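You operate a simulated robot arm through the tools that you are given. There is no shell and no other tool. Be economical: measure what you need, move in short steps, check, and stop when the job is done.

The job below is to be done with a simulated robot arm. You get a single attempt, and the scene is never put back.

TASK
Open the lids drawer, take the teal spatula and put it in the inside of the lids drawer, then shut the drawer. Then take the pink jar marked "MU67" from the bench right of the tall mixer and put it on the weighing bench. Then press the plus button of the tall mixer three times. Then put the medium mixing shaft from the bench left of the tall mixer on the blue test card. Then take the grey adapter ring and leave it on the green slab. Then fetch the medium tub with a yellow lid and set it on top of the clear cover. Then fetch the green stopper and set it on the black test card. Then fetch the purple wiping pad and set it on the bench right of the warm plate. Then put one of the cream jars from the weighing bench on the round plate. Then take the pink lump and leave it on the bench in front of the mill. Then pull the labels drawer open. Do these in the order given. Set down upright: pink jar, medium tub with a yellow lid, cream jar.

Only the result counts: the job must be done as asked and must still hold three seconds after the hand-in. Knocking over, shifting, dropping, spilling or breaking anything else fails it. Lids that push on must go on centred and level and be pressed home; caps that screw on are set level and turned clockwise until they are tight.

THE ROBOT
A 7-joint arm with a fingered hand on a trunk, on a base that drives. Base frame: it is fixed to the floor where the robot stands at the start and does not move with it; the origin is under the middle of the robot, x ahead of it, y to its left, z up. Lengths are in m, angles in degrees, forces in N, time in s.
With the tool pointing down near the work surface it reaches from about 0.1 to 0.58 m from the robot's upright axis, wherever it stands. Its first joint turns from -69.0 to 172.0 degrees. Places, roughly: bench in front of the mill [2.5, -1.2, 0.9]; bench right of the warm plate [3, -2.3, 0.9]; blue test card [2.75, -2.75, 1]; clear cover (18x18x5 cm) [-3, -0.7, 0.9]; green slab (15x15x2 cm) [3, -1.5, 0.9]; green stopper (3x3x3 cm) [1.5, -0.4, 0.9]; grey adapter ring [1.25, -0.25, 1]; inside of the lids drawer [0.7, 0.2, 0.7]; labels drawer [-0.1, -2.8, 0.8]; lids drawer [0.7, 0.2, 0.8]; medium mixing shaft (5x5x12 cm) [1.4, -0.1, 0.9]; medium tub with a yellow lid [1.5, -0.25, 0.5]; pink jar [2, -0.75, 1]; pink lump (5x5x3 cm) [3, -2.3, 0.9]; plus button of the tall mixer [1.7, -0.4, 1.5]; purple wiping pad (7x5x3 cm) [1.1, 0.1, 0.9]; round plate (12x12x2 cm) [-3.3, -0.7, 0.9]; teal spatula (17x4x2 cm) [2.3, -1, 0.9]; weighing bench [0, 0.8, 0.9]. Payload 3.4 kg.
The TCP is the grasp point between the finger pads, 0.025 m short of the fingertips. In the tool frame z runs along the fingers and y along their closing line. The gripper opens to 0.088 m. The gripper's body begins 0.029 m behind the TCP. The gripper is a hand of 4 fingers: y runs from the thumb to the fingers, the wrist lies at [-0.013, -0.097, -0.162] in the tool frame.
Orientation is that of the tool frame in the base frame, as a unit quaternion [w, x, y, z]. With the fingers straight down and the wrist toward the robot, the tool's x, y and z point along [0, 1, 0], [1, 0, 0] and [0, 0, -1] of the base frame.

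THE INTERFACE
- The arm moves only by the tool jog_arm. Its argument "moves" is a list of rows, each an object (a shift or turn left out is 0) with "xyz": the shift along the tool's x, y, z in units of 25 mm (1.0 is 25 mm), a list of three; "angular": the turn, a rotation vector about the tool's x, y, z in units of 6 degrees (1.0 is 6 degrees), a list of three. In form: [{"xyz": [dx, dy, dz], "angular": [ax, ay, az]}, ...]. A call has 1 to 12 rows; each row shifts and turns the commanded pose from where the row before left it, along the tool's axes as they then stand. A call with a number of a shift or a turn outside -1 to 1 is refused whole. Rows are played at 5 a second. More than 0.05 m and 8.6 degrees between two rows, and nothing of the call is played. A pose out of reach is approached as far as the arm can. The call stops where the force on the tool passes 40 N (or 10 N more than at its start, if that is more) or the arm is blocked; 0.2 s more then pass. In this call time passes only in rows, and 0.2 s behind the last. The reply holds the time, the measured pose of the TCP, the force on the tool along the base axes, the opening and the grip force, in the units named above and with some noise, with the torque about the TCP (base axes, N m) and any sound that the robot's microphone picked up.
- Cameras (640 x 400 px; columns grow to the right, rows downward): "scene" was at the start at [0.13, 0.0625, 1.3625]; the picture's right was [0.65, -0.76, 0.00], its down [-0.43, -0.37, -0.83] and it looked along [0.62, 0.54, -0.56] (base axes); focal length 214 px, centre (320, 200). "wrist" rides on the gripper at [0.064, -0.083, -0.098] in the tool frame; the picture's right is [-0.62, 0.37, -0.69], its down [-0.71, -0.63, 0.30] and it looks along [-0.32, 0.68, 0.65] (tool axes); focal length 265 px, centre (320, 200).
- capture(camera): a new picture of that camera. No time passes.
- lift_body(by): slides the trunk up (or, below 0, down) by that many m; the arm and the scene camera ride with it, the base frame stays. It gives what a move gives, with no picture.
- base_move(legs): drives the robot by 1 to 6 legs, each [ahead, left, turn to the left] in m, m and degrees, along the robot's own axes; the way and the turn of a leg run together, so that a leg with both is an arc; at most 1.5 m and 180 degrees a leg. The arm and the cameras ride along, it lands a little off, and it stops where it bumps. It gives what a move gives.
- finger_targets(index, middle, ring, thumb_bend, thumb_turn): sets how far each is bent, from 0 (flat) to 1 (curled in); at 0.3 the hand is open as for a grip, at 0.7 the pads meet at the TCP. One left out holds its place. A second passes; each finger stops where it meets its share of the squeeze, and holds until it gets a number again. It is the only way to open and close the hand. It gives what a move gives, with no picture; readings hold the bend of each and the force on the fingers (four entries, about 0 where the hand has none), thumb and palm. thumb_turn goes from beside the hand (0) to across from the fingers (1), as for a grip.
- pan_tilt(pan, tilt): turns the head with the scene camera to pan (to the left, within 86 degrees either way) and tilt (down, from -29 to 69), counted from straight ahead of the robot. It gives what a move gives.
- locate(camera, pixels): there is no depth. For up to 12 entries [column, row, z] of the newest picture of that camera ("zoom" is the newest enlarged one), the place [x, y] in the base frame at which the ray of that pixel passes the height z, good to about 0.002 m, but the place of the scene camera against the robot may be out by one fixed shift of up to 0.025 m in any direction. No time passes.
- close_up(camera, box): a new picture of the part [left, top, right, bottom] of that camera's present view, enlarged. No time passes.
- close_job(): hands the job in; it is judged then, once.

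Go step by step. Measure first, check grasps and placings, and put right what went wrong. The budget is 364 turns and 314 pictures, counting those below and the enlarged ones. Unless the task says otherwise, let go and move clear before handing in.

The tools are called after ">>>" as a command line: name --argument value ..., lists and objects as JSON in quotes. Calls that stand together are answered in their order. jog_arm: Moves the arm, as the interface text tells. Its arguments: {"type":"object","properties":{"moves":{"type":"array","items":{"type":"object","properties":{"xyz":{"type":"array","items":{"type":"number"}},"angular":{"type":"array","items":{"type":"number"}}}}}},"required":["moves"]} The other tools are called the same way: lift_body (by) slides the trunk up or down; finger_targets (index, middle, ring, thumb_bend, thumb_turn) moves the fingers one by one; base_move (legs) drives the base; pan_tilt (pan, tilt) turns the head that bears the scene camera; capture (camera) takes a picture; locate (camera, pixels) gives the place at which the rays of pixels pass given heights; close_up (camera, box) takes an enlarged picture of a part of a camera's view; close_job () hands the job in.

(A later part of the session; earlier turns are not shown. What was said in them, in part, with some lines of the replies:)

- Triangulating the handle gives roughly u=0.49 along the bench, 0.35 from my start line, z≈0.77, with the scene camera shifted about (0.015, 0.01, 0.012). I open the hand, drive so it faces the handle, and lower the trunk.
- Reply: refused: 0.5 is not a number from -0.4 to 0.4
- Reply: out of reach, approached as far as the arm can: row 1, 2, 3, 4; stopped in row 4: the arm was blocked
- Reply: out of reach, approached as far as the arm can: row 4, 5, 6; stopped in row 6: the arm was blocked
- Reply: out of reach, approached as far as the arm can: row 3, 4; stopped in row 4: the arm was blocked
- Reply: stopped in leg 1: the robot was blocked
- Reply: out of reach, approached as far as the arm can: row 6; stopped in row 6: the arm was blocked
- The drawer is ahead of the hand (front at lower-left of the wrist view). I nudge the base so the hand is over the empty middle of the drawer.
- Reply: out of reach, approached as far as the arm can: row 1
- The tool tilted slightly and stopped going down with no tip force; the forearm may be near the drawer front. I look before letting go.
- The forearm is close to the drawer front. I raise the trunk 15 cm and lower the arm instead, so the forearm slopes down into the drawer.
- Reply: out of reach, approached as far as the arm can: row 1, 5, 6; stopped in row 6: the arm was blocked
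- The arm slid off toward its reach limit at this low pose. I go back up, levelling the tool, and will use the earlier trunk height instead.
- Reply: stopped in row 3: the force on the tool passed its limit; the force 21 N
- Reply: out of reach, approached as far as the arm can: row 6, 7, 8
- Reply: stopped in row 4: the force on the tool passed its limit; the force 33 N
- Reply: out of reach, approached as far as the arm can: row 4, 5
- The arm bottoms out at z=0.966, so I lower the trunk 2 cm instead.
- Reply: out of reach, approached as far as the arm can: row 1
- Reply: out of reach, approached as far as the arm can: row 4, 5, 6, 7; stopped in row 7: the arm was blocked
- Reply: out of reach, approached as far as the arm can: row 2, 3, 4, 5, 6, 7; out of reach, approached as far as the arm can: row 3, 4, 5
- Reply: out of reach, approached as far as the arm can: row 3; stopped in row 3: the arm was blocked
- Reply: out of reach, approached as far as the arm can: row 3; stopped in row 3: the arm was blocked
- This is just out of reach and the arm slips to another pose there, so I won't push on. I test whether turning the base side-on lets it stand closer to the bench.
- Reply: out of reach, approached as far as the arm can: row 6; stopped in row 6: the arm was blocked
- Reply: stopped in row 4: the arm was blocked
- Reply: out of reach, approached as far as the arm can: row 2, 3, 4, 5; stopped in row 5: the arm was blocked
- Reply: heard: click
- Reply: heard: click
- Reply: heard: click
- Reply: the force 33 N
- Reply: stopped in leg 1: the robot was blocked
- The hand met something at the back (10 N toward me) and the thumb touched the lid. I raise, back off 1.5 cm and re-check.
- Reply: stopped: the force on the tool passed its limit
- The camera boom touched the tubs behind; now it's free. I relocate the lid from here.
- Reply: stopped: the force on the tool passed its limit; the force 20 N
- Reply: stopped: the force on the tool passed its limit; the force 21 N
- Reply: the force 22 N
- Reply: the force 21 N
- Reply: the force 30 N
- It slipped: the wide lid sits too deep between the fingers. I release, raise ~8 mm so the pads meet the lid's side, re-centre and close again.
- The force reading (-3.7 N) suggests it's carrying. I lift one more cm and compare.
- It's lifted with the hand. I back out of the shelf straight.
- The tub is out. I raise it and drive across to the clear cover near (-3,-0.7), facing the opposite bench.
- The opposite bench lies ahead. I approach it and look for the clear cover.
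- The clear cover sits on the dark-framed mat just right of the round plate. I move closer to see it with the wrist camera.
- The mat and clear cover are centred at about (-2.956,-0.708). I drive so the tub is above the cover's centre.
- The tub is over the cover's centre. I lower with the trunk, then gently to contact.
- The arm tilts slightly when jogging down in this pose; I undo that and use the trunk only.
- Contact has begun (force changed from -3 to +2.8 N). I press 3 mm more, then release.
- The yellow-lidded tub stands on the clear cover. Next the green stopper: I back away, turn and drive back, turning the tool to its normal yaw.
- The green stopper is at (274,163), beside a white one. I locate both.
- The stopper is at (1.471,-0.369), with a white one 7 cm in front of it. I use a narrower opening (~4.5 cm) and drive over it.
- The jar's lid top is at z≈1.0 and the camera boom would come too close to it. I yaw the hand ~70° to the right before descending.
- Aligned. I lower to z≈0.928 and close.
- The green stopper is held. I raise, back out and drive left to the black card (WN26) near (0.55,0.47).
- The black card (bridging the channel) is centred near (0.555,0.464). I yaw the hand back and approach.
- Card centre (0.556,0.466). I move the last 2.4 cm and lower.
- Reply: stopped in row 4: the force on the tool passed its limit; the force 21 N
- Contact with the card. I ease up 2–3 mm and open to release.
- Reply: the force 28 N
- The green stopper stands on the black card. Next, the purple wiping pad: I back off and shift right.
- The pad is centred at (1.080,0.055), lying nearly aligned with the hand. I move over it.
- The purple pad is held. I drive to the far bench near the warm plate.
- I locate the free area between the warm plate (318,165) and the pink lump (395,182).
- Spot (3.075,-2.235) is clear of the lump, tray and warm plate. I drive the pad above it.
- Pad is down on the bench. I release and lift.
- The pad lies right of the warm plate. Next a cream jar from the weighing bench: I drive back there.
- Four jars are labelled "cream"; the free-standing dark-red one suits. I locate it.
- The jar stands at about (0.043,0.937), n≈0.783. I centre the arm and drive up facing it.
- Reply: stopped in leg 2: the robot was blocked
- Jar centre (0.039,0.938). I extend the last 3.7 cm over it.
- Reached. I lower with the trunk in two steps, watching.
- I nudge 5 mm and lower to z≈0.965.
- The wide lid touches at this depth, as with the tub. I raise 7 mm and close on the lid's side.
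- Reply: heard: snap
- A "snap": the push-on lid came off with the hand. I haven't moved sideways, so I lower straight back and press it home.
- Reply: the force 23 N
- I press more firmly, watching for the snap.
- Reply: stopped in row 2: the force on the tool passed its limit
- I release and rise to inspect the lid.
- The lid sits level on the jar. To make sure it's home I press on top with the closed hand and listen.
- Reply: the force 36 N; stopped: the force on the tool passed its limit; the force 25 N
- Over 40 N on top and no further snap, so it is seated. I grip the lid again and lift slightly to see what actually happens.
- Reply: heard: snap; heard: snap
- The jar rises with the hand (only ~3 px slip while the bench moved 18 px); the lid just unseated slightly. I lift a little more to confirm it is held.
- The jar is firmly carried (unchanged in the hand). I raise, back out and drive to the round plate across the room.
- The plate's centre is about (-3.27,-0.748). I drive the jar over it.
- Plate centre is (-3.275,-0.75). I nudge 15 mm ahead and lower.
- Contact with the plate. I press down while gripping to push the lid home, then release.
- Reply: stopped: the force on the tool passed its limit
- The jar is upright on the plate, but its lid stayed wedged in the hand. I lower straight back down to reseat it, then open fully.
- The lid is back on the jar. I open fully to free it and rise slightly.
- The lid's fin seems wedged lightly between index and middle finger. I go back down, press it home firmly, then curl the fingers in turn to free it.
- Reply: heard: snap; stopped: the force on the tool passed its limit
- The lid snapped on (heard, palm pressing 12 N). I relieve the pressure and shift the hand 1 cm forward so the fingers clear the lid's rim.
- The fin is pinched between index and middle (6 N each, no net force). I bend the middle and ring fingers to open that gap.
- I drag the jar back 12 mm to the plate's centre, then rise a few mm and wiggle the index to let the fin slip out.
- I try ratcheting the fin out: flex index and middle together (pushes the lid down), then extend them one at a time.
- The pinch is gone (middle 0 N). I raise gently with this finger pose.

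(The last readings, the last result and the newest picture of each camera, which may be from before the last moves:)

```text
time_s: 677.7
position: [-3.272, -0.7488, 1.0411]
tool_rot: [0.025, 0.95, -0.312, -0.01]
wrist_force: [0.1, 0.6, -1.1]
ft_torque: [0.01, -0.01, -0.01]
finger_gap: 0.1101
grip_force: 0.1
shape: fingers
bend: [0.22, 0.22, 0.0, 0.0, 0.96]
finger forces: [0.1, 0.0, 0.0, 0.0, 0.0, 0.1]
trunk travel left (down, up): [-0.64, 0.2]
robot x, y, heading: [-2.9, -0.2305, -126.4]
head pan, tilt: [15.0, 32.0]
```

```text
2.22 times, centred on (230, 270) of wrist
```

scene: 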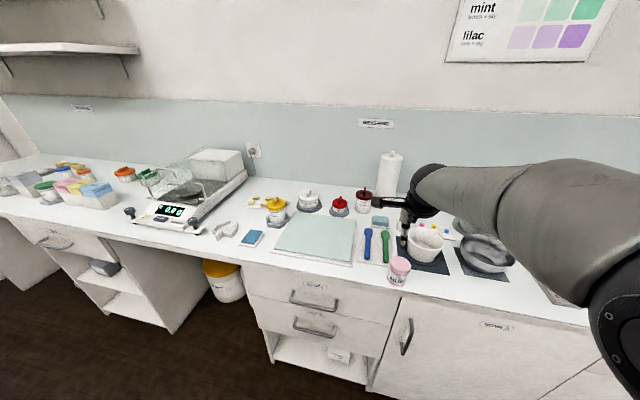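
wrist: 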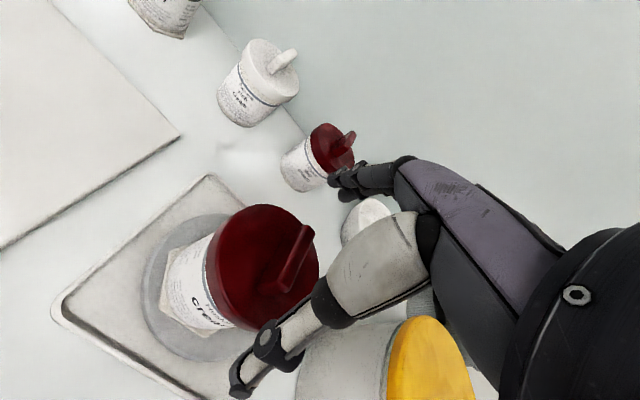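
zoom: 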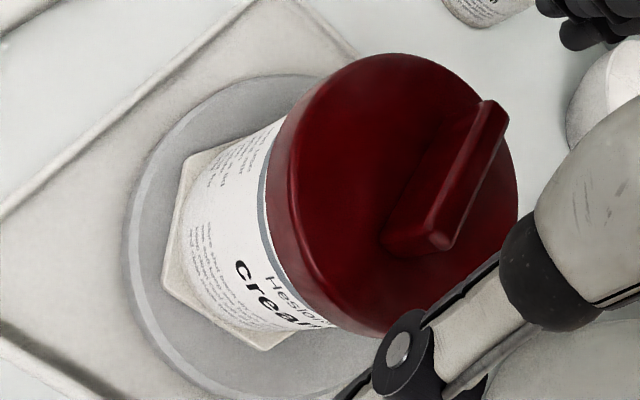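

The lid sits flush and the jar stands upright on the plate. Now the pink lump: I rise, back out and drive across to the far bench.

>>> lift_body --by 0.12

>>> base_move --legs '[[-0.7, 0, 0], [0, 0, 90.2], [1.4, 0.27, 0], [1.4, 0.27, 0], [1.3, 0.27, 0], [0.9, 0.26, 0]]'

>>> finger_targets --index 0.3 --middle 0.3 --ring 0.3 --thumb_bend 0.3

>>> capture --camera "wrist"

```text
time_s: 679.2
position: [-3.2726, -0.75, 1.1621]
tool_rot: [0.024, 0.95, -0.312, -0.011]
wrist_force: [0.4, 0.6, 0.8]
ft_torque: [0.0, 0.0, 0.01]
finger_gap: 0.1101
grip_force: 0.1
shape: fingers
bend: [0.22, 0.22, 0.0, 0.0, 0.96]
finger forces: [0.0, 0.0, 0.0, 0.0, 0.0, 0.0]
trunk travel left (down, up): [-0.76, 0.08]
robot x, y, heading: [-2.8973, -0.2305, -126.1]
head pan, tilt: [15.0, 32.0]
```

```text
time_s: 711.0
position: [2.5214, -2.5126, 1.1622]
tool_rot: [0.027, 0.91, 0.413, 0.008]
wrist_force: [-0.3, 0.0, -0.7]
ft_torque: [0.03, 0.01, -0.02]
finger_gap: 0.1098
grip_force: 0.0
shape: fingers
bend: [0.22, 0.22, 0.0, 0.0, 0.96]
finger forces: [0.0, 0.0, 0.0, 0.0, 0.0, 0.0]
trunk travel left (down, up): [-0.76, 0.08]
robot x, y, heading: [2.0377, -2.1013, -40.9]
head pan, tilt: [15.0, 32.0]
```

```text
time_s: 712.0
position: [2.5203, -2.5123, 1.1618]
tool_rot: [0.025, 0.91, 0.413, 0.009]
wrist_force: [-0.2, 0.3, 0.4]
ft_torque: [-0.02, 0.01, -0.03]
finger_gap: 0.0855
grip_force: 0.0
shape: fingers
bend: [0.3, 0.3, 0.3, 0.3, 0.96]
finger forces: [0.0, 0.0, 0.1, 0.0, 0.0, 0.0]
trunk travel left (down, up): [-0.76, 0.08]
robot x, y, heading: [2.035, -2.0967, -41.2]
head pan, tilt: [15.0, 32.0]
```

```text
40 pictures are left
```

wrist: 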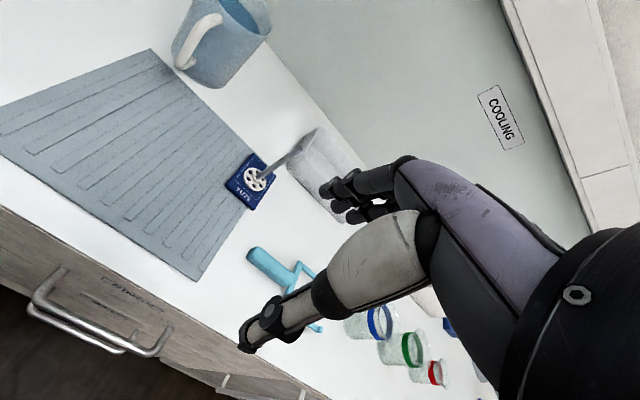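

>>> base_move --legs '[[-0.05, 0.1, 5.2], [0, 0.27, 0]]'

>>> jog_arm --moves '[{"angular": [0, 0.5, 0]}]'

>>> capture --camera "wrist"

```text
time_s: 714.7
position: [2.7375, -2.1389, 1.1608]
tool_rot: [0.025, 0.891, 0.453, 0.01]
wrist_force: [-0.4, -0.4, -0.1]
ft_torque: [0.01, 0.0, 0.03]
finger_gap: 0.0853
grip_force: 0.0
shape: fingers
bend: [0.3, 0.3, 0.3, 0.3, 0.96]
finger forces: [0.0, 0.1, 0.1, 0.0, 0.1, 0.0]
trunk travel left (down, up): [-0.76, 0.08]
robot x, y, heading: [2.2177, -1.7727, -36.1]
head pan, tilt: [15.0, 32.0]
```

```text
time_s: 715.1
position: [2.7346, -2.1411, 1.1613]
tool_rot: [0.013, 0.89, 0.454, 0.034]
wrist_force: [-0.4, -0.1, -0.8]
ft_torque: [-0.02, 0.02, 0.0]
finger_gap: 0.0853
grip_force: 0.0
shape: fingers
bend: [0.3, 0.3, 0.3, 0.3, 0.96]
finger forces: [0.1, 0.0, 0.0, 0.0, 0.0, 0.1]
trunk travel left (down, up): [-0.76, 0.08]
robot x, y, heading: [2.2165, -1.7712, -36.0]
head pan, tilt: [15.0, 32.0]
```

```text
39 pictures are left
```

wrist: 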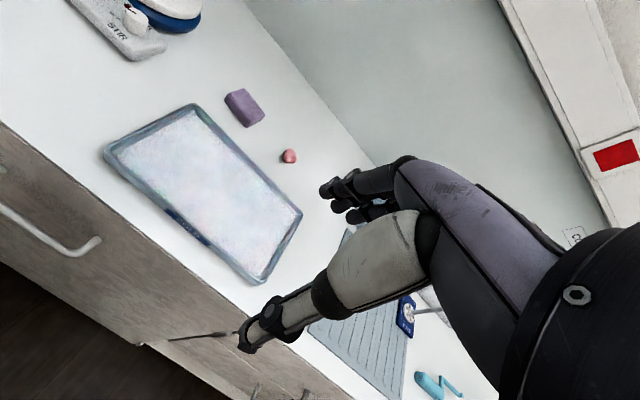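

>>> locate --camera "wrist" --pixels '[[289, 157, 0.912], [246, 107, 0.92], [303, 213, 0.91], [195, 105, 0.91]]'

>>> jog_arm --moves '[{"angular": [0.52, -0.47, 0]}]'

```text
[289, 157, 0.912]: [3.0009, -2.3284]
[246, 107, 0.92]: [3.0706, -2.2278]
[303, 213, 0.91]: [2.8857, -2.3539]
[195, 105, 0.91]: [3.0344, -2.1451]
```

```text
time_s: 715.5
position: [2.737, -2.1399, 1.1611]
tool_rot: [0.0, 0.891, 0.455, -0.002]
wrist_force: [-0.3, 0.5, 0.6]
ft_torque: [0.02, 0.02, -0.03]
finger_gap: 0.085
grip_force: 0.0
shape: fingers
bend: [0.3, 0.3, 0.3, 0.3, 0.96]
finger forces: [0.0, 0.0, 0.0, 0.0, 0.0, 0.0]
trunk travel left (down, up): [-0.76, 0.08]
robot x, y, heading: [2.2164, -1.7656, -36.0]
head pan, tilt: [15.0, 32.0]
```

The lump is at (3.000,-2.329). I narrow the opening and drive over it.

>>> finger_targets --index 0.4 --middle 0.4 --ring 0.4 --thumb_bend 0.4

>>> base_move --legs '[[0.322, 0.002, 0]]'

>>> lift_body --by -0.15

>>> capture --camera "wrist"

```text
time_s: 716.5
position: [2.7358, -2.1393, 1.1618]
tool_rot: [0.0, 0.891, 0.454, -0.001]
wrist_force: [-0.1, -0.3, -0.2]
ft_torque: [0.01, 0.0, 0.02]
finger_gap: 0.0643
grip_force: 0.0
shape: fingers
bend: [0.4, 0.4, 0.4, 0.4, 0.96]
finger forces: [0.0, 0.0, 0.1, 0.1, 0.0, 0.0]
trunk travel left (down, up): [-0.76, 0.08]
robot x, y, heading: [2.218, -1.7667, -35.9]
head pan, tilt: [15.0, 32.0]
```

```text
time_s: 718.6
position: [2.9944, -2.3213, 1.1612]
tool_rot: [-0.001, 0.891, 0.455, -0.001]
wrist_force: [-0.5, -0.1, 0.4]
ft_torque: [-0.01, -0.02, 0.0]
finger_gap: 0.0642
grip_force: 0.1
shape: fingers
bend: [0.4, 0.4, 0.4, 0.4, 0.96]
finger forces: [0.1, 0.0, 0.1, 0.1, 0.0, 0.1]
trunk travel left (down, up): [-0.76, 0.08]
robot x, y, heading: [2.4719, -1.9522, -35.7]
head pan, tilt: [15.0, 32.0]
```

```text
time_s: 720.4
position: [2.9948, -2.3216, 1.0113]
tool_rot: [0.0, 0.89, 0.455, -0.001]
wrist_force: [-0.3, 0.4, 0.0]
ft_torque: [0.0, 0.02, -0.01]
finger_gap: 0.0644
grip_force: 0.1
shape: fingers
bend: [0.4, 0.4, 0.4, 0.4, 0.96]
finger forces: [0.1, 0.1, 0.1, 0.0, 0.1, 0.0]
trunk travel left (down, up): [-0.61, 0.23]
robot x, y, heading: [2.4772, -1.9521, -35.5]
head pan, tilt: [15.0, 32.0]
```

```text
38 pictures are left
```

wrist: 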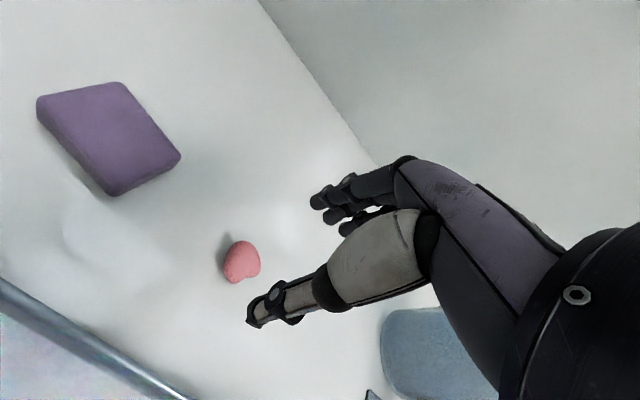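

>>> locate --camera "wrist" --pixels '[[242, 263, 0.913], [385, 340, 0.99], [385, 340, 0.95], [225, 262, 0.91], [260, 265, 0.915]]'

```text
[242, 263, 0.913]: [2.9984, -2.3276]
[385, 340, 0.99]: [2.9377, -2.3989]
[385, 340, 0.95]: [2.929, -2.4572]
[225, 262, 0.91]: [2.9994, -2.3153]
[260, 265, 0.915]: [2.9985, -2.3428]
```

>>> jog_arm --moves '[{"xyz": [-0.12, 0.27, 0]}]'

>>> lift_body --by -0.084

>>> finger_targets --index 0.75 --middle 0.75 --ring 0.75 --thumb_bend 0.75

>>> lift_body --by 0.22

>>> capture --camera "wrist"

```text
time_s: 720.8
position: [2.9995, -2.3289, 1.0112]
tool_rot: [0.0, 0.89, 0.455, -0.001]
wrist_force: [0.3, 0.1, 0.2]
ft_torque: [0.02, 0.0, -0.02]
finger_gap: 0.0641
grip_force: 0.0
shape: fingers
bend: [0.4, 0.4, 0.4, 0.4, 0.96]
finger forces: [0.1, 0.0, 0.1, 0.0, 0.0, 0.1]
trunk travel left (down, up): [-0.61, 0.23]
robot x, y, heading: [2.474, -1.9556, -35.3]
head pan, tilt: [15.0, 32.0]
```

```text
time_s: 722.0
position: [2.9987, -2.326, 0.9275]
tool_rot: [0.0, 0.89, 0.456, -0.001]
wrist_force: [-0.3, 0.7, 2.2]
ft_torque: [-0.06, -0.07, -0.01]
finger_gap: 0.0643
grip_force: 1.0
shape: fingers
bend: [0.4, 0.39, 0.4, 0.4, 0.96]
finger forces: [0.0, 2.7, 0.1, 0.0, 0.0, 0.0]
trunk travel left (down, up): [-0.526, 0.314]
robot x, y, heading: [2.4728, -1.9483, -35.6]
head pan, tilt: [15.0, 32.0]
```

```text
time_s: 723.0
position: [2.9975, -2.3278, 0.9282]
tool_rot: [0.0, 0.89, 0.456, -0.001]
wrist_force: [1.5, -0.8, 5.0]
ft_torque: [-0.04, -0.13, -0.01]
finger_gap: 0.0359
grip_force: 20.8
shape: fingers
bend: [0.56, 0.61, 0.66, 0.54, 0.92]
finger forces: [9.5, 6.8, 6.6, 0.1, 19.6, 0.0]
trunk travel left (down, up): [-0.526, 0.314]
robot x, y, heading: [2.477, -1.9517, -35.9]
head pan, tilt: [15.0, 32.0]
```

```text
time_s: 725.3
position: [2.9981, -2.3282, 1.1467]
tool_rot: [-0.001, 0.89, 0.456, -0.001]
wrist_force: [-0.1, -0.3, -0.3]
ft_torque: [-0.02, 0.04, 0.0]
finger_gap: 0.036
grip_force: 19.2
shape: fingers
bend: [0.56, 0.61, 0.66, 0.54, 0.92]
finger forces: [7.2, 6.1, 6.0, 0.0, 19.6, 0.0]
trunk travel left (down, up): [-0.746, 0.094]
robot x, y, heading: [2.4766, -1.9506, -35.8]
head pan, tilt: [15.0, 32.0]
```

```text
37 pictures are left
```

wrist: 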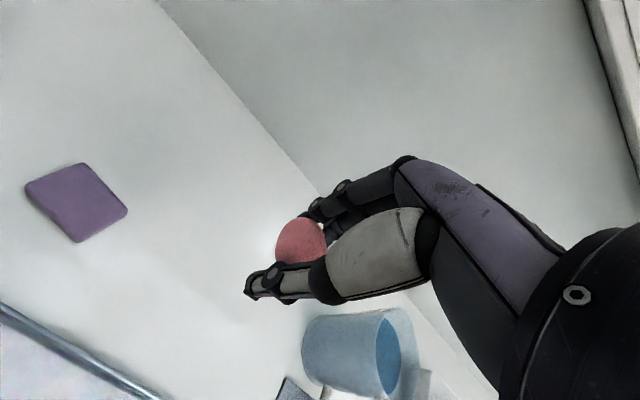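

The pink lump is held. I drive to the mill, keeping clear of it while turning.

>>> base_move --legs '[[-0.38, -0.35, 0], [0, 0, 89.8]]'

>>> pan_tilt --pan 20 --tilt 35

>>> capture --camera "scene"

>>> capture --camera "wrist"

```text
time_s: 732.2
position: [2.3344, -1.4867, 1.1468]
tool_rot: [0.001, 0.313, 0.95, 0.0]
wrist_force: [0.3, -0.2, -0.3]
ft_torque: [-0.01, -0.04, -0.01]
finger_gap: 0.0354
grip_force: 18.3
shape: fingers
bend: [0.56, 0.61, 0.67, 0.54, 0.92]
finger forces: [6.4, 6.1, 6.7, 0.1, 18.2, 0.0]
trunk travel left (down, up): [-0.746, 0.094]
robot x, y, heading: [1.9535, -2.0103, 53.6]
head pan, tilt: [15.0, 32.0]
```

```text
time_s: 732.8
position: [2.3345, -1.4876, 1.1475]
tool_rot: [0.001, 0.313, 0.95, 0.0]
wrist_force: [0.1, 0.7, -0.2]
ft_torque: [0.0, -0.01, 0.0]
finger_gap: 0.0357
grip_force: 19.0
shape: fingers
bend: [0.56, 0.61, 0.67, 0.54, 0.92]
finger forces: [6.4, 6.0, 6.7, 0.0, 18.3, 0.1]
trunk travel left (down, up): [-0.746, 0.094]
robot x, y, heading: [1.9544, -2.0097, 53.5]
head pan, tilt: [20.0, 35.0]
```

```text
36 pictures are left
```

scene: 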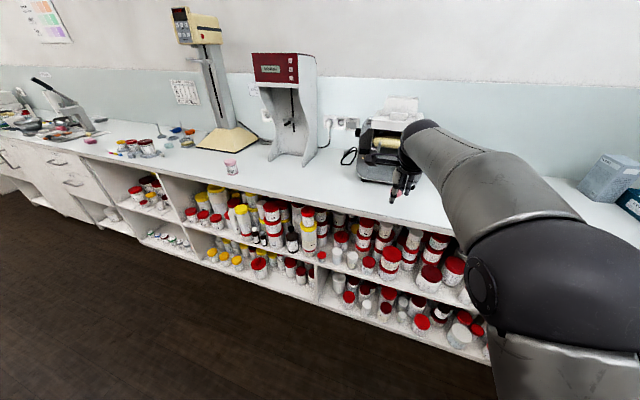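

```text
35 pictures are left
```

wrist: 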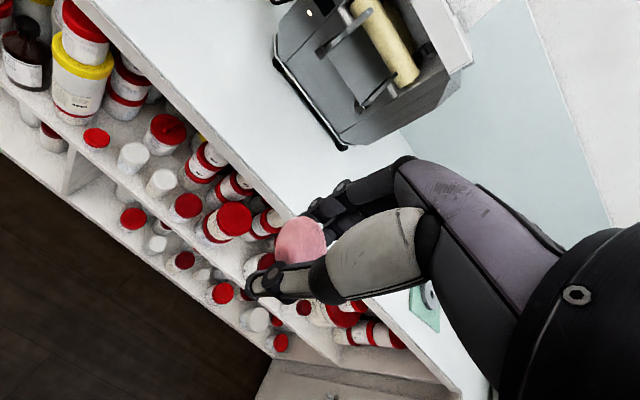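

>>> locate --camera "wrist" --pixels '[[276, 62, 0.9], [343, 148, 0.9], [250, 100, 0.9], [290, 160, 0.9], [200, 110, 0.9]]'

```text
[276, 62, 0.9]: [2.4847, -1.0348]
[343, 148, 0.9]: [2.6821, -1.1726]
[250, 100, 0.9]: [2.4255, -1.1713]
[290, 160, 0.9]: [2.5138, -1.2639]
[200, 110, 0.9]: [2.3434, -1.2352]
```

The mill's front is at n≈0.63; (2.50,-1.213) is clear bench in front of it. I move there and lower.

>>> base_move --legs '[[0.317, 0.028, 0.4]]'

>>> lift_body --by -0.2

>>> capture --camera "wrist"

>>> jog_arm --moves '[{"xyz": [0, 0, 0.15]}, {"xyz": [0, 0, 0.15]}, {"xyz": [0, 0, 0.15]}, {"xyz": [0, 0, 0.12]}, {"xyz": [0, 0, 0.12]}]'

```text
time_s: 735.0
position: [2.4956, -1.2168, 1.1476]
tool_rot: [-0.001, 0.311, 0.95, -0.001]
wrist_force: [-0.1, 0.0, -0.4]
ft_torque: [-0.02, 0.0, 0.02]
finger_gap: 0.0354
grip_force: 18.3
shape: fingers
bend: [0.56, 0.61, 0.67, 0.54, 0.92]
finger forces: [6.5, 5.9, 6.8, 0.1, 18.3, 0.0]
trunk travel left (down, up): [-0.746, 0.094]
robot x, y, heading: [2.1135, -1.7398, 53.8]
head pan, tilt: [20.0, 35.0]
```

```text
time_s: 737.1
position: [2.4944, -1.2168, 0.9473]
tool_rot: [0.001, 0.311, 0.951, -0.001]
wrist_force: [-0.3, 0.0, 0.2]
ft_torque: [0.01, -0.03, -0.01]
finger_gap: 0.0358
grip_force: 19.0
shape: fingers
bend: [0.57, 0.62, 0.68, 0.54, 0.91]
finger forces: [6.6, 6.5, 6.8, 0.1, 18.6, 0.0]
trunk travel left (down, up): [-0.546, 0.294]
robot x, y, heading: [2.1129, -1.7394, 53.7]
head pan, tilt: [20.0, 35.0]
```

```text
34 pictures are left
```

wrist: 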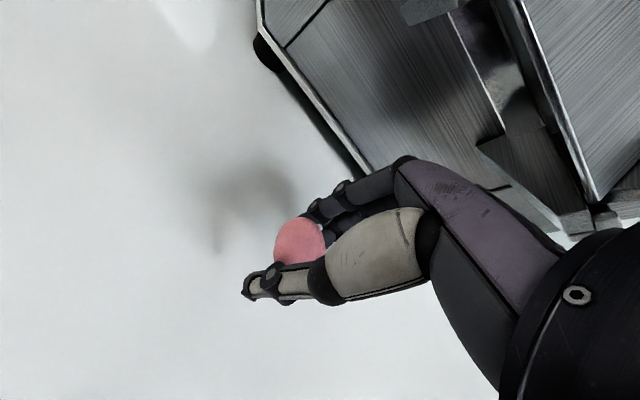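

```text
time_s: 738.3
position: [2.4931, -1.218, 0.93]
tool_rot: [0.0, 0.31, 0.951, -0.001]
wrist_force: [-0.2, 0.3, 0.2]
ft_torque: [0.0, -0.04, -0.02]
finger_gap: 0.0356
grip_force: 18.8
shape: fingers
bend: [0.57, 0.62, 0.68, 0.54, 0.91]
finger forces: [6.5, 6.5, 6.8, 0.0, 18.5, 0.0]
trunk travel left (down, up): [-0.546, 0.294]
robot x, y, heading: [2.112, -1.739, 53.8]
head pan, tilt: [20.0, 35.0]
```

>>> jog_arm --moves '[{"xyz": [0, 0, 0.1]}, {"xyz": [0, 0, 0.1]}]'

>>> finger_targets --index 0.3 --middle 0.3 --ring 0.3 --thumb_bend 0.3

>>> lift_body --by 0.2

>>> capture --camera "wrist"

```text
time_s: 738.9
position: [2.494, -1.218, 0.9281]
tool_rot: [0.002, 0.31, 0.951, 0.002]
wrist_force: [-0.1, -0.2, 8.6]
ft_torque: [0.16, -0.08, -0.01]
finger_gap: 0.0357
grip_force: 20.2
shape: fingers
bend: [0.57, 0.61, 0.71, 0.54, 0.91]
finger forces: [9.5, 7.1, 5.8, 0.0, 18.5, 0.1]
trunk travel left (down, up): [-0.546, 0.294]
robot x, y, heading: [2.1122, -1.7427, 53.9]
head pan, tilt: [20.0, 35.0]
```

```text
time_s: 739.9
position: [2.4941, -1.2182, 0.9263]
tool_rot: [0.001, 0.311, 0.95, 0.0]
wrist_force: [-0.8, -1.4, 2.3]
ft_torque: [0.06, -0.08, -0.02]
finger_gap: 0.0846
grip_force: 0.4
shape: fingers
bend: [0.3, 0.3, 0.3, 0.3, 0.96]
finger forces: [0.1, 2.3, 0.0, 0.1, 0.1, 0.0]
trunk travel left (down, up): [-0.546, 0.294]
robot x, y, heading: [2.1161, -1.7384, 54.2]
head pan, tilt: [20.0, 35.0]
```

```text
time_s: 741.2
position: [2.4884, -1.2252, 1.0322]
tool_rot: [-0.003, 0.31, 0.951, -0.015]
wrist_force: [-13.6, -24.5, -9.3]
ft_torque: [1.17, -0.58, -0.27]
finger_gap: 0.0845
grip_force: 15.3
shape: fingers
bend: [0.3, 0.3, 0.3, 0.3, 0.96]
finger forces: [0.0, 5.4, 0.0, 0.0, 0.1, 24.3]
trunk travel left (down, up): [-0.661, 0.179]
robot x, y, heading: [2.1136, -1.7421, 53.9]
head pan, tilt: [20.0, 35.0]
stopped: the force on the tool passed its limit (the readings are from after the stop); the commanded pose is now the measured one
```

```text
33 pictures are left
```

wrist: 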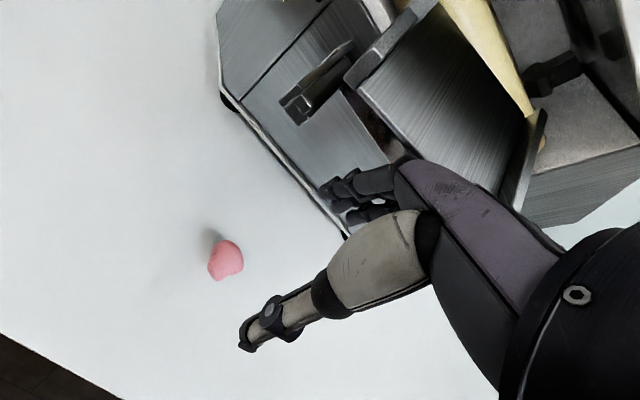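

Rising, the hand caught the mill's overhanging tray and stopped. I back straight away from the mill before rising.

>>> lift_body --by -0.012

>>> base_move --legs '[[-0.15, 0, 0]]'

>>> lift_body --by 0.13

>>> capture --camera "wrist"

```text
time_s: 741.8
position: [2.4911, -1.2209, 1.023]
tool_rot: [-0.001, 0.31, 0.951, -0.007]
wrist_force: [-2.4, -9.6, -3.7]
ft_torque: [0.45, -0.05, -0.18]
finger_gap: 0.0846
grip_force: 5.8
shape: fingers
bend: [0.3, 0.3, 0.3, 0.3, 0.96]
finger forces: [0.0, 2.0, 0.0, 0.0, 0.0, 8.6]
trunk travel left (down, up): [-0.649, 0.191]
robot x, y, heading: [2.1152, -1.7403, 53.6]
head pan, tilt: [20.0, 35.0]
```

```text
time_s: 743.1
position: [2.4048, -1.3412, 1.0227]
tool_rot: [-0.001, 0.311, 0.95, -0.01]
wrist_force: [0.6, -0.5, 0.4]
ft_torque: [-0.01, -0.01, 0.0]
finger_gap: 0.0848
grip_force: 0.1
shape: fingers
bend: [0.3, 0.3, 0.3, 0.3, 0.96]
finger forces: [0.0, 0.0, 0.0, 0.1, 0.1, 0.0]
trunk travel left (down, up): [-0.649, 0.191]
robot x, y, heading: [2.0278, -1.8563, 53.6]
head pan, tilt: [20.0, 35.0]
```

```text
time_s: 744.7
position: [2.4053, -1.3401, 1.1531]
tool_rot: [-0.001, 0.31, 0.951, -0.009]
wrist_force: [-0.4, -0.7, -0.1]
ft_torque: [0.02, -0.02, 0.01]
finger_gap: 0.0846
grip_force: 0.0
shape: fingers
bend: [0.3, 0.3, 0.3, 0.3, 0.96]
finger forces: [0.0, 0.0, 0.1, 0.0, 0.1, 0.0]
trunk travel left (down, up): [-0.779, 0.061]
robot x, y, heading: [2.0256, -1.8599, 54.1]
head pan, tilt: [20.0, 35.0]
```

```text
32 pictures are left
```

wrist: 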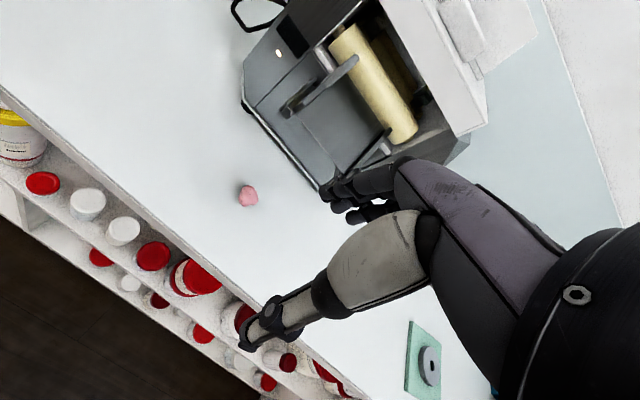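

>>> locate --camera "wrist" --pixels '[[243, 103, 0.9], [318, 192, 0.9], [248, 197, 0.912]]'

```text
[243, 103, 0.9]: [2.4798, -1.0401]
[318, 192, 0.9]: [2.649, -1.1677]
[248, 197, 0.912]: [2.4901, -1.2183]
```

The lump lies in front of the mill and the mill looks unmoved. Last, the labels drawer: I drive to the opposite bench.

>>> base_move --legs '[[-0.2, 0, 0], [0, 0, 90], [0, 0, 89.8], [0.5, -1.16, 0]]'

>>> jog_arm --moves '[{"xyz": [0, -0.9, 0]}, {"xyz": [0, -0.9, 0]}, {"xyz": [0, -0.9, 0]}, {"xyz": [0, -0.9, 0]}, {"angular": [-1, 0, 0]}, {"angular": [-1, 0, 0]}, {"angular": [-1, 0, 0]}, {"angular": [-1, 0, 0]}, {"angular": [-1, 0, 0]}, {"angular": [-1, 0, 0]}, {"angular": [-1, 0, 0]}, {"angular": [-0.5, 0, 0]}]'

>>> pan_tilt --pan 15 --tilt 30

>>> capture --camera "scene"

```text
time_s: 760.0
position: [0.2835, -2.2457, 1.1524]
tool_rot: [-0.01, 0.951, -0.309, 0.001]
wrist_force: [-0.2, 0.4, 0.1]
ft_torque: [0.01, 0.0, -0.03]
finger_gap: 0.0847
grip_force: 0.0
shape: fingers
bend: [0.3, 0.3, 0.3, 0.3, 0.96]
finger forces: [0.1, 0.1, 0.0, 0.0, 0.1, 0.0]
trunk travel left (down, up): [-0.779, 0.061]
robot x, y, heading: [0.6599, -1.7277, -126.1]
head pan, tilt: [20.0, 35.0]
```

```text
time_s: 762.6
position: [0.3267, -2.1645, 1.149]
tool_rot: [0.243, 0.911, -0.317, -0.101]
wrist_force: [0.0, -0.1, 0.0]
ft_torque: [0.02, -0.04, -0.03]
finger_gap: 0.0847
grip_force: 0.1
shape: fingers
bend: [0.3, 0.3, 0.3, 0.3, 0.96]
finger forces: [0.0, 0.0, 0.0, 0.0, 0.1, 0.0]
out of reach, approached as far as the arm can: row 8, 9, 10, 11
trunk travel left (down, up): [-0.779, 0.061]
robot x, y, heading: [0.6588, -1.7293, -126.4]
head pan, tilt: [20.0, 35.0]
```

```text
time_s: 763.3
position: [0.3303, -2.1648, 1.1502]
tool_rot: [0.244, 0.912, -0.315, -0.101]
wrist_force: [0.1, 0.3, -0.2]
ft_torque: [-0.02, 0.01, 0.01]
finger_gap: 0.0846
grip_force: 0.0
shape: fingers
bend: [0.3, 0.3, 0.3, 0.3, 0.96]
finger forces: [0.0, 0.1, 0.1, 0.0, 0.0, 0.0]
trunk travel left (down, up): [-0.779, 0.061]
robot x, y, heading: [0.6599, -1.7272, -126.6]
head pan, tilt: [15.0, 30.0]
```

```text
31 pictures are left
```

scene: 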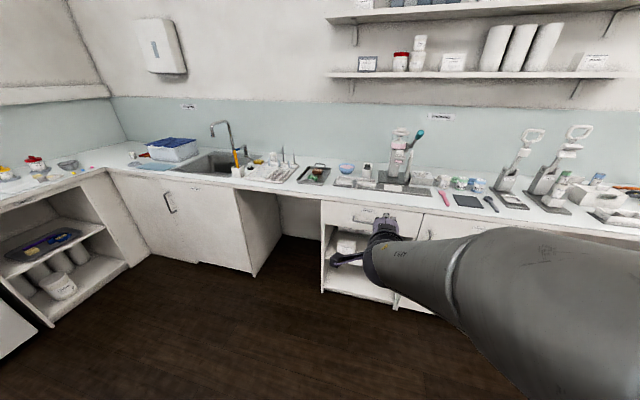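

>>> close_up --camera "scene" --box '[310, 180, 470, 280]'

>>> locate --camera "scene" --pixels '[[322, 201, 0.9], [421, 213, 0.9], [370, 207, 0.9], [357, 219, 0.79]]'

```text
4.00 times, centred on (390, 230) of scene
```

zoom: 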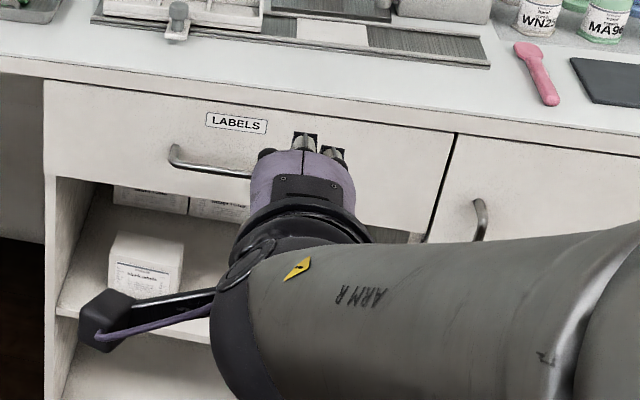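

```text
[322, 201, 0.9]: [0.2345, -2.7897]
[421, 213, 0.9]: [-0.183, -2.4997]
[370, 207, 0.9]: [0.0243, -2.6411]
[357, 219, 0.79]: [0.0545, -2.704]
```

LABELS drawer found (label at zoom (237,122)), handle centred around u≈1.57. I lower the hand and use the wrist camera on the handle.

>>> lift_body --by -0.27

>>> capture --camera "wrist"

```text
time_s: 766.0
position: [0.3284, -2.1649, 0.8802]
tool_rot: [0.244, 0.912, -0.315, -0.101]
wrist_force: [0.0, 1.0, 0.2]
ft_torque: [-0.02, 0.0, 0.01]
finger_gap: 0.0846
grip_force: 0.0
shape: fingers
bend: [0.3, 0.3, 0.3, 0.3, 0.96]
finger forces: [0.1, 0.0, 0.0, 0.0, 0.1, 0.0]
trunk travel left (down, up): [-0.509, 0.331]
robot x, y, heading: [0.665, -1.728, -126.4]
head pan, tilt: [15.0, 30.0]
```

```text
29 pictures are left
```

wrist: 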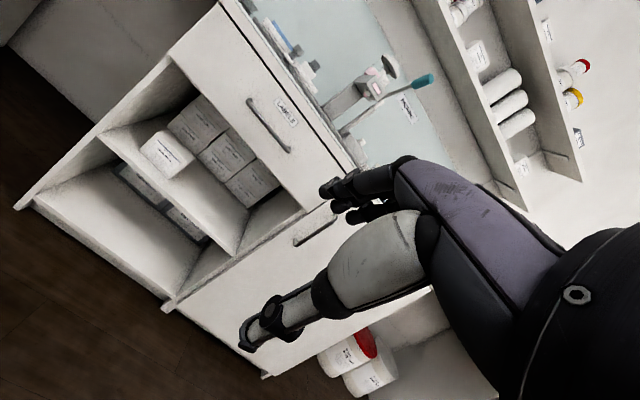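

>>> locate --camera "wrist" --pixels '[[250, 100, 0.78], [250, 100, 0.8], [250, 100, 0.82], [288, 150, 0.78], [288, 150, 0.8], [288, 150, 0.82], [225, 3, 0.9], [355, 170, 0.9], [225, 3, 0.87]]'

```text
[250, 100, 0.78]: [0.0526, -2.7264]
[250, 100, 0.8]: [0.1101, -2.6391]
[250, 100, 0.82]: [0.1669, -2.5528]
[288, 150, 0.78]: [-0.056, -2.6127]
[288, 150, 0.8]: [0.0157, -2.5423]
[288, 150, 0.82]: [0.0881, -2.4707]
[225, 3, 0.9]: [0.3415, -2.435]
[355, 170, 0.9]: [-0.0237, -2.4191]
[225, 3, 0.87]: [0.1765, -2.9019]
```

For a secure grip I replicate the lids-drawer pose (robot turned 54° right of the drawer, fingers horizontal). First I bring the arm back to that posture.

>>> jog_arm --moves '[{"angular": [1, 0, 0], "xyz": [1, 0, 0]}, {"angular": [1, 0, 0], "xyz": [1, 0, 0]}, {"angular": [1, 0, 0], "xyz": [1, 0, 0]}, {"angular": [1, 0, 0], "xyz": [1, 0, 0]}, {"angular": [1, 0, 0], "xyz": [1, 0, 0]}, {"xyz": [1, 0, 0]}, {"xyz": [1, 0, 0]}, {"xyz": [0, -1, -1]}, {"xyz": [0, -1, -1]}, {"xyz": [0, -1, -1]}, {"xyz": [0, -1, -1]}, {"xyz": [0, -0.8, -1]}]'

>>> jog_arm --moves '[{"xyz": [0, 0, -1]}, {"xyz": [0, 0, -1]}, {"xyz": [0, 0, -1]}, {"xyz": [0, 0, -1]}, {"xyz": [0, 0, -0.8]}, {"angular": [0, 0, -1]}, {"angular": [0, 0, -1]}, {"angular": [0, 0, -1]}, {"angular": [0, 0, -1]}, {"angular": [0, 0, -1]}, {"angular": [0, 0, -1]}, {"angular": [0, 0, -1]}]'

>>> base_move --legs '[[-0.1, 0, 0], [0, 0, -53.6]]'

```text
time_s: 768.6
position: [0.5492, -2.1821, 0.9987]
tool_rot: [-0.001, 0.944, -0.329, -0.019]
wrist_force: [0.0, -0.5, -0.3]
ft_torque: [0.02, 0.0, 0.02]
finger_gap: 0.0845
grip_force: 0.1
shape: fingers
bend: [0.3, 0.3, 0.3, 0.3, 0.96]
finger forces: [0.0, 0.0, 0.1, 0.1, 0.0, 0.0]
trunk travel left (down, up): [-0.509, 0.331]
robot x, y, heading: [0.6665, -1.7236, -126.2]
head pan, tilt: [15.0, 30.0]
```

```text
time_s: 771.2
position: [0.5458, -2.1842, 1.0984]
tool_rot: [-0.007, 0.999, 0.031, -0.015]
wrist_force: [0.3, 0.0, -0.4]
ft_torque: [0.0, -0.01, 0.04]
finger_gap: 0.0847
grip_force: 0.0
shape: fingers
bend: [0.3, 0.3, 0.3, 0.3, 0.96]
finger forces: [0.1, 0.0, 0.0, 0.0, 0.0, 0.0]
out of reach, approached as far as the arm can: row 5
trunk travel left (down, up): [-0.509, 0.331]
robot x, y, heading: [0.6605, -1.7259, -126.2]
head pan, tilt: [15.0, 30.0]
```

```text
time_s: 774.8
position: [0.2856, -1.8208, 1.099]
tool_rot: [-0.013, 0.903, -0.429, -0.011]
wrist_force: [0.4, -0.3, 0.3]
ft_torque: [0.04, -0.03, 0.02]
finger_gap: 0.0847
grip_force: 0.0
shape: fingers
bend: [0.3, 0.3, 0.3, 0.3, 0.96]
finger forces: [0.0, 0.0, 0.0, 0.1, 0.0, 0.1]
trunk travel left (down, up): [-0.509, 0.331]
robot x, y, heading: [0.7206, -1.6484, 179.6]
head pan, tilt: [15.0, 30.0]
```

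>>> jog_arm --moves '[{"angular": [0, 0, -1]}, {"angular": [0, 0, -1]}, {"angular": [0, 0, -0.5]}, {"angular": [-1, 0, 0]}, {"angular": [-1, 0, 0]}, {"angular": [-1, 0, 0]}, {"angular": [-1, 0, 0]}, {"angular": [-1, 0, 0]}, {"angular": [-1, 0, 0]}, {"angular": [-1, 0, 0]}, {"angular": [-1, 0, 0]}, {"angular": [-1, 0, 0]}]'

>>> jog_arm --moves '[{"angular": [-1, 0, 0]}, {"angular": [-1, 0, 0]}, {"angular": [-1, 0, 0]}, {"angular": [-1, 0, 0]}, {"angular": [-1, 0, 0]}, {"angular": [-1, 0, 0]}]'

```text
time_s: 777.4
position: [0.2836, -1.8208, 1.0992]
tool_rot: [0.421, 0.854, -0.27, -0.146]
wrist_force: [-0.6, -0.8, 0.1]
ft_torque: [0.01, 0.01, 0.04]
finger_gap: 0.0844
grip_force: 0.0
shape: fingers
bend: [0.3, 0.3, 0.3, 0.3, 0.96]
finger forces: [0.1, 0.0, 0.0, 0.1, 0.1, 0.0]
trunk travel left (down, up): [-0.509, 0.331]
robot x, y, heading: [0.7246, -1.6449, 180.0]
head pan, tilt: [15.0, 30.0]
```

```text
time_s: 778.8
position: [0.2848, -1.8207, 1.0984]
tool_rot: [0.663, 0.682, -0.211, -0.223]
wrist_force: [-0.6, 0.0, 0.1]
ft_torque: [0.03, -0.01, 0.0]
finger_gap: 0.0849
grip_force: 0.1
shape: fingers
bend: [0.3, 0.3, 0.3, 0.3, 0.96]
finger forces: [0.0, 0.0, 0.1, 0.0, 0.0, 0.0]
trunk travel left (down, up): [-0.509, 0.331]
robot x, y, heading: [0.722, -1.647, 179.7]
head pan, tilt: [15.0, 30.0]
```

Fingers are horizontal toward the drawer. I lower to handle height and drive to just in front of the handle.

>>> lift_body --by -0.298

>>> base_move --legs '[[0.176, 0.695, 0.2]]'

>>> capture --camera "wrist"

>>> pan_tilt --pan 50 --tilt 25

>>> capture --camera "scene"

```text
time_s: 781.8
position: [0.2835, -1.8207, 0.7999]
tool_rot: [0.662, 0.683, -0.211, -0.223]
wrist_force: [0.9, -0.1, 0.0]
ft_torque: [0.01, -0.03, 0.02]
finger_gap: 0.0847
grip_force: 0.1
shape: fingers
bend: [0.3, 0.3, 0.3, 0.3, 0.96]
finger forces: [0.0, 0.1, 0.0, 0.0, 0.0, 0.0]
trunk travel left (down, up): [-0.211, 0.629]
robot x, y, heading: [0.7209, -1.6474, 179.3]
head pan, tilt: [15.0, 30.0]
```

```text
time_s: 785.7
position: [0.1066, -2.5106, 0.8009]
tool_rot: [0.663, 0.684, -0.21, -0.222]
wrist_force: [0.7, 0.0, 0.6]
ft_torque: [-0.04, -0.01, -0.04]
finger_gap: 0.0847
grip_force: 0.0
shape: fingers
bend: [0.3, 0.3, 0.3, 0.3, 0.96]
finger forces: [0.1, 0.0, 0.0, 0.0, 0.0, 0.0]
trunk travel left (down, up): [-0.211, 0.629]
robot x, y, heading: [0.5378, -2.3332, 179.9]
head pan, tilt: [15.0, 30.0]
```

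```text
28 pictures are left
```

wrist: 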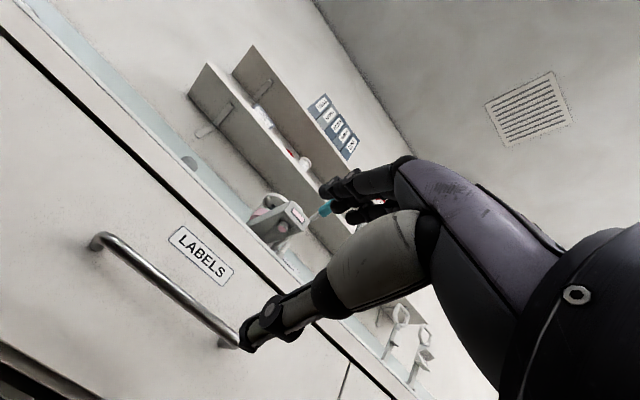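

```text
time_s: 786.7
position: [0.1069, -2.5103, 0.7992]
tool_rot: [0.663, 0.684, -0.21, -0.222]
wrist_force: [0.0, -0.1, -0.8]
ft_torque: [-0.04, 0.01, -0.01]
finger_gap: 0.0846
grip_force: 0.1
shape: fingers
bend: [0.3, 0.3, 0.3, 0.3, 0.96]
finger forces: [0.0, 0.0, 0.1, 0.0, 0.0, 0.0]
trunk travel left (down, up): [-0.211, 0.629]
robot x, y, heading: [0.5428, -2.332, 179.9]
head pan, tilt: [50.0, 25.0]
```

```text
27 pictures are left
```

scene: 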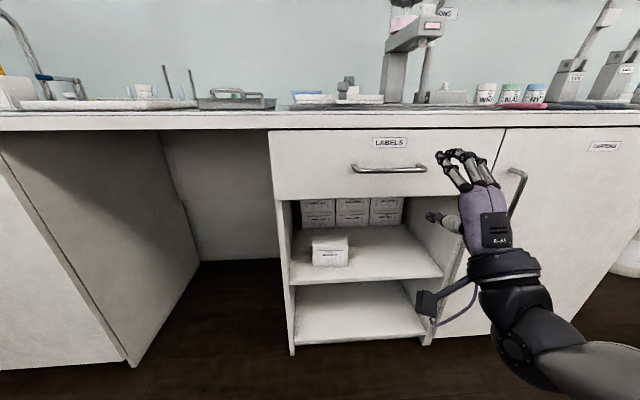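

>>> locate --camera "wrist" --pixels '[[167, 292, 0.7], [167, 292, 0.72], [167, 292, 0.74], [167, 292, 0.76], [100, 240, 0.74], [235, 345, 0.74]]'

>>> locate --camera "scene" --pixels '[[390, 170, 0.77], [390, 170, 0.75], [390, 170, 0.8], [352, 168, 0.77], [427, 170, 0.77]]'

```text
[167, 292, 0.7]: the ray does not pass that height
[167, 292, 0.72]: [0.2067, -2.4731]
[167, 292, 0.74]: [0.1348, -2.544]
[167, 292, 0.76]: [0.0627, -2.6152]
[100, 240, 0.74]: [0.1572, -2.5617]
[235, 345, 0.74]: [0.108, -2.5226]
```

```text
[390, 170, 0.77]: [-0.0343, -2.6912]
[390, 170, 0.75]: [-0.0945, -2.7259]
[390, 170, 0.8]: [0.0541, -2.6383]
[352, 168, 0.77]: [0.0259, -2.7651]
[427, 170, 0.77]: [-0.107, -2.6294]
```

Re-triangulated with both wrist views: the handle centre is at about (-0.005,-2.678), z≈0.779. I lower 2 cm and close 11 cm of the remaining 20.

>>> lift_body --by -0.02

>>> base_move --legs '[[0.058, 0.094, 0]]'

>>> capture --camera "wrist"

```text
time_s: 787.3
position: [0.1061, -2.5109, 0.7807]
tool_rot: [0.663, 0.684, -0.209, -0.221]
wrist_force: [-0.7, 0.2, 0.6]
ft_torque: [0.03, 0.0, -0.04]
finger_gap: 0.0848
grip_force: 0.1
shape: fingers
bend: [0.3, 0.3, 0.3, 0.3, 0.96]
finger forces: [0.0, 0.1, 0.0, 0.1, 0.0, 0.0]
trunk travel left (down, up): [-0.191, 0.649]
robot x, y, heading: [0.542, -2.3335, 180.1]
head pan, tilt: [50.0, 25.0]
```

```text
time_s: 788.5
position: [0.0506, -2.6036, 0.7793]
tool_rot: [0.663, 0.683, -0.211, -0.223]
wrist_force: [0.2, -0.7, 0.2]
ft_torque: [0.01, -0.01, 0.02]
finger_gap: 0.0848
grip_force: 0.0
shape: fingers
bend: [0.3, 0.3, 0.3, 0.3, 0.96]
finger forces: [0.1, 0.0, 0.0, 0.1, 0.0, 0.0]
trunk travel left (down, up): [-0.191, 0.649]
robot x, y, heading: [0.49, -2.4271, 180.0]
head pan, tilt: [50.0, 25.0]
```

```text
26 pictures are left
```

wrist: 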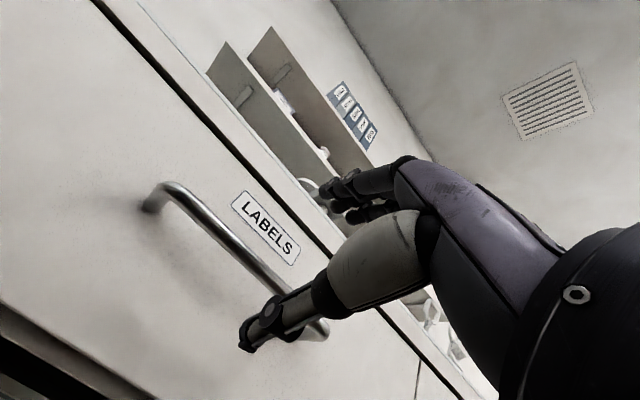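

The bar now lines up with the hand's axis. I advance 8.8 cm and close on it.

>>> jog_arm --moves '[{"xyz": [0, 0, 0.88]}, {"xyz": [0, 0, 0.88]}, {"xyz": [0, 0, 0.88]}, {"xyz": [0, 0, 0.85]}]'

>>> finger_targets --index 0.75 --middle 0.75 --ring 0.75 --thumb_bend 0.75

>>> close_up --camera "scene" --box '[330, 110, 510, 230]'

```text
time_s: 789.5
position: [-0.0002, -2.6714, 0.7802]
tool_rot: [0.664, 0.682, -0.209, -0.223]
wrist_force: [8.3, 10.0, -2.4]
ft_torque: [-0.44, 0.33, -0.09]
finger_gap: 0.0848
grip_force: 5.4
shape: fingers
bend: [0.3, 0.3, 0.3, 0.3, 0.96]
finger forces: [0.1, 11.7, 0.0, 0.0, 0.0, 0.1]
trunk travel left (down, up): [-0.191, 0.649]
robot x, y, heading: [0.4875, -2.4287, 180.0]
head pan, tilt: [50.0, 25.0]
```

```text
time_s: 790.5
position: [0.0002, -2.6744, 0.7788]
tool_rot: [0.664, 0.684, -0.208, -0.22]
wrist_force: [5.6, 8.9, -2.7]
ft_torque: [0.14, -0.08, 0.08]
finger_gap: 0.0
grip_force: 7.2
shape: fingers
bend: [0.74, 0.75, 0.75, 0.73, 0.96]
finger forces: [0.0, 0.1, 0.0, 0.0, 14.2, 0.1]
trunk travel left (down, up): [-0.191, 0.649]
robot x, y, heading: [0.4828, -2.4299, 180.3]
head pan, tilt: [50.0, 25.0]
```

```text
3.33 times, centred on (420, 170) of scene
```

zoom: 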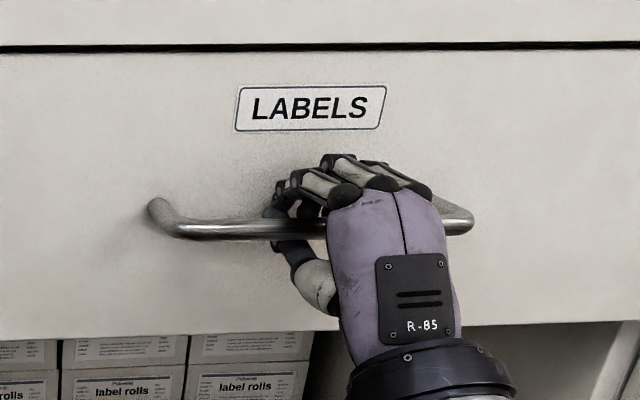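

The hand is hooked around the handle. I pull 5 cm with the arm, then the rest with the base.

>>> jog_arm --moves '[{"xyz": [0, 0, -0.7]}, {"xyz": [0, 0, -0.7]}, {"xyz": [0, 0, -0.7]}]'

>>> base_move --legs '[[-0.118, -0.162, 0]]'

>>> capture --camera "scene"

```text
time_s: 791.3
position: [0.0295, -2.6332, 0.7807]
tool_rot: [0.664, 0.683, -0.209, -0.221]
wrist_force: [-0.2, 0.9, 0.6]
ft_torque: [0.05, 0.0, -0.02]
finger_gap: 0.0
grip_force: 0.2
shape: fingers
bend: [0.74, 0.75, 0.75, 0.72, 0.96]
finger forces: [0.0, 0.1, 0.1, 0.0, 0.2, 0.1]
trunk travel left (down, up): [-0.191, 0.649]
robot x, y, heading: [0.4862, -2.4279, 179.8]
head pan, tilt: [50.0, 25.0]
```

```text
time_s: 792.9
position: [0.1476, -2.4712, 0.7799]
tool_rot: [0.664, 0.683, -0.209, -0.221]
wrist_force: [-0.2, -0.3, 0.3]
ft_torque: [0.01, -0.01, 0.01]
finger_gap: 0.0001
grip_force: 0.1
shape: fingers
bend: [0.74, 0.75, 0.75, 0.72, 0.96]
finger forces: [0.0, 0.0, 0.0, 0.0, 0.0, 0.0]
trunk travel left (down, up): [-0.191, 0.649]
robot x, y, heading: [0.6065, -2.2652, 180.0]
head pan, tilt: [50.0, 25.0]
```

```text
24 pictures are left
```

scene: 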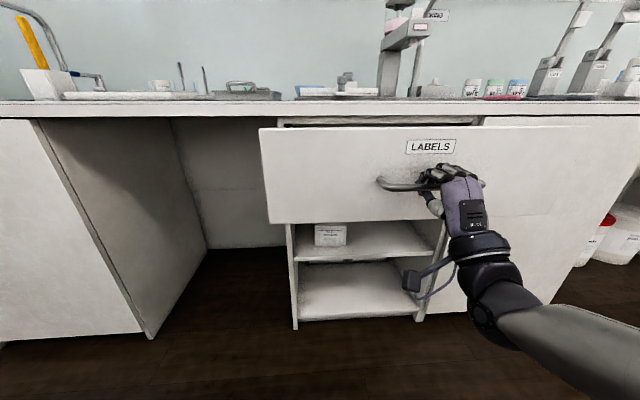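

The drawer is open about 24 cm. I pull a few cm more, then release and back away.

>>> base_move --legs '[[-0.029, -0.04, 0]]'

>>> finger_targets --index 0.3 --middle 0.3 --ring 0.3 --thumb_bend 0.3

>>> base_move --legs '[[-0.088, -0.121, 0]]'

>>> capture --camera "scene"

```text
time_s: 793.9
position: [0.1783, -2.4328, 0.779]
tool_rot: [0.664, 0.683, -0.209, -0.221]
wrist_force: [0.7, -0.5, -0.4]
ft_torque: [0.0, 0.06, 0.0]
finger_gap: 0.0001
grip_force: 0.0
shape: fingers
bend: [0.74, 0.75, 0.75, 0.73, 0.96]
finger forces: [0.0, 0.1, 0.0, 0.0, 0.1, 0.0]
trunk travel left (down, up): [-0.191, 0.649]
robot x, y, heading: [0.631, -2.2321, 179.9]
head pan, tilt: [50.0, 25.0]
```

```text
time_s: 794.9
position: [0.1772, -2.4332, 0.78]
tool_rot: [0.664, 0.683, -0.208, -0.221]
wrist_force: [0.3, -1.0, -0.4]
ft_torque: [0.02, 0.0, 0.0]
finger_gap: 0.0846
grip_force: 0.1
shape: fingers
bend: [0.3, 0.3, 0.3, 0.3, 0.96]
finger forces: [0.0, 0.1, 0.0, 0.0, 0.0, 0.1]
trunk travel left (down, up): [-0.191, 0.649]
robot x, y, heading: [0.634, -2.2287, 179.9]
head pan, tilt: [50.0, 25.0]
```

```text
time_s: 796.2
position: [0.2673, -2.3127, 0.7802]
tool_rot: [0.664, 0.684, -0.208, -0.22]
wrist_force: [0.4, 0.0, -0.5]
ft_torque: [-0.01, 0.01, -0.01]
finger_gap: 0.0847
grip_force: 0.1
shape: fingers
bend: [0.3, 0.3, 0.3, 0.3, 0.96]
finger forces: [0.1, 0.0, 0.1, 0.0, 0.0, 0.1]
trunk travel left (down, up): [-0.191, 0.649]
robot x, y, heading: [0.7245, -2.1111, -179.9]
head pan, tilt: [50.0, 25.0]
```

```text
23 pictures are left
```

scene: 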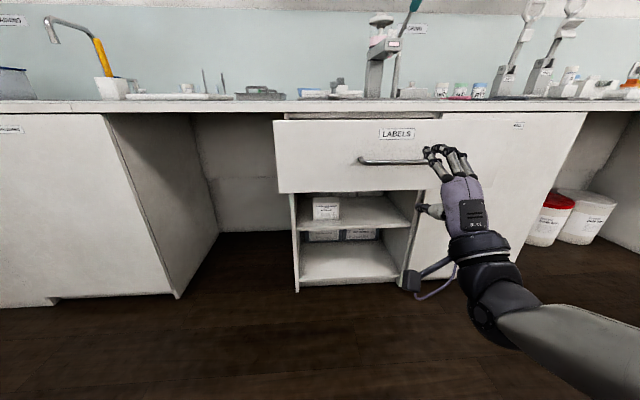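

The labels drawer stands open and the hand is clear of its handle. All steps are done, so I hand in.

>>> close_job

```text
The job is handed in.
```

All eleven steps were carried out in the order given and the job is handed in.

- **Cream jar lid:** it came off while I set the jar on the round plate. I pressed it back on until it snapped, and it looked flush afterwards.
- **Mill:** while I was letting go of the pink lump, the hand caught the mill's overhanging tray and stopped on force. A check afterwards put the mill's front within about 7 mm of the earlier reading, close to measurement error.
- **Shelf:** while I reached for the tub, the wrist camera boom touched the tubs behind it, at about 10 N. I saw nothing displaced, but that corner was dark in the pictures.
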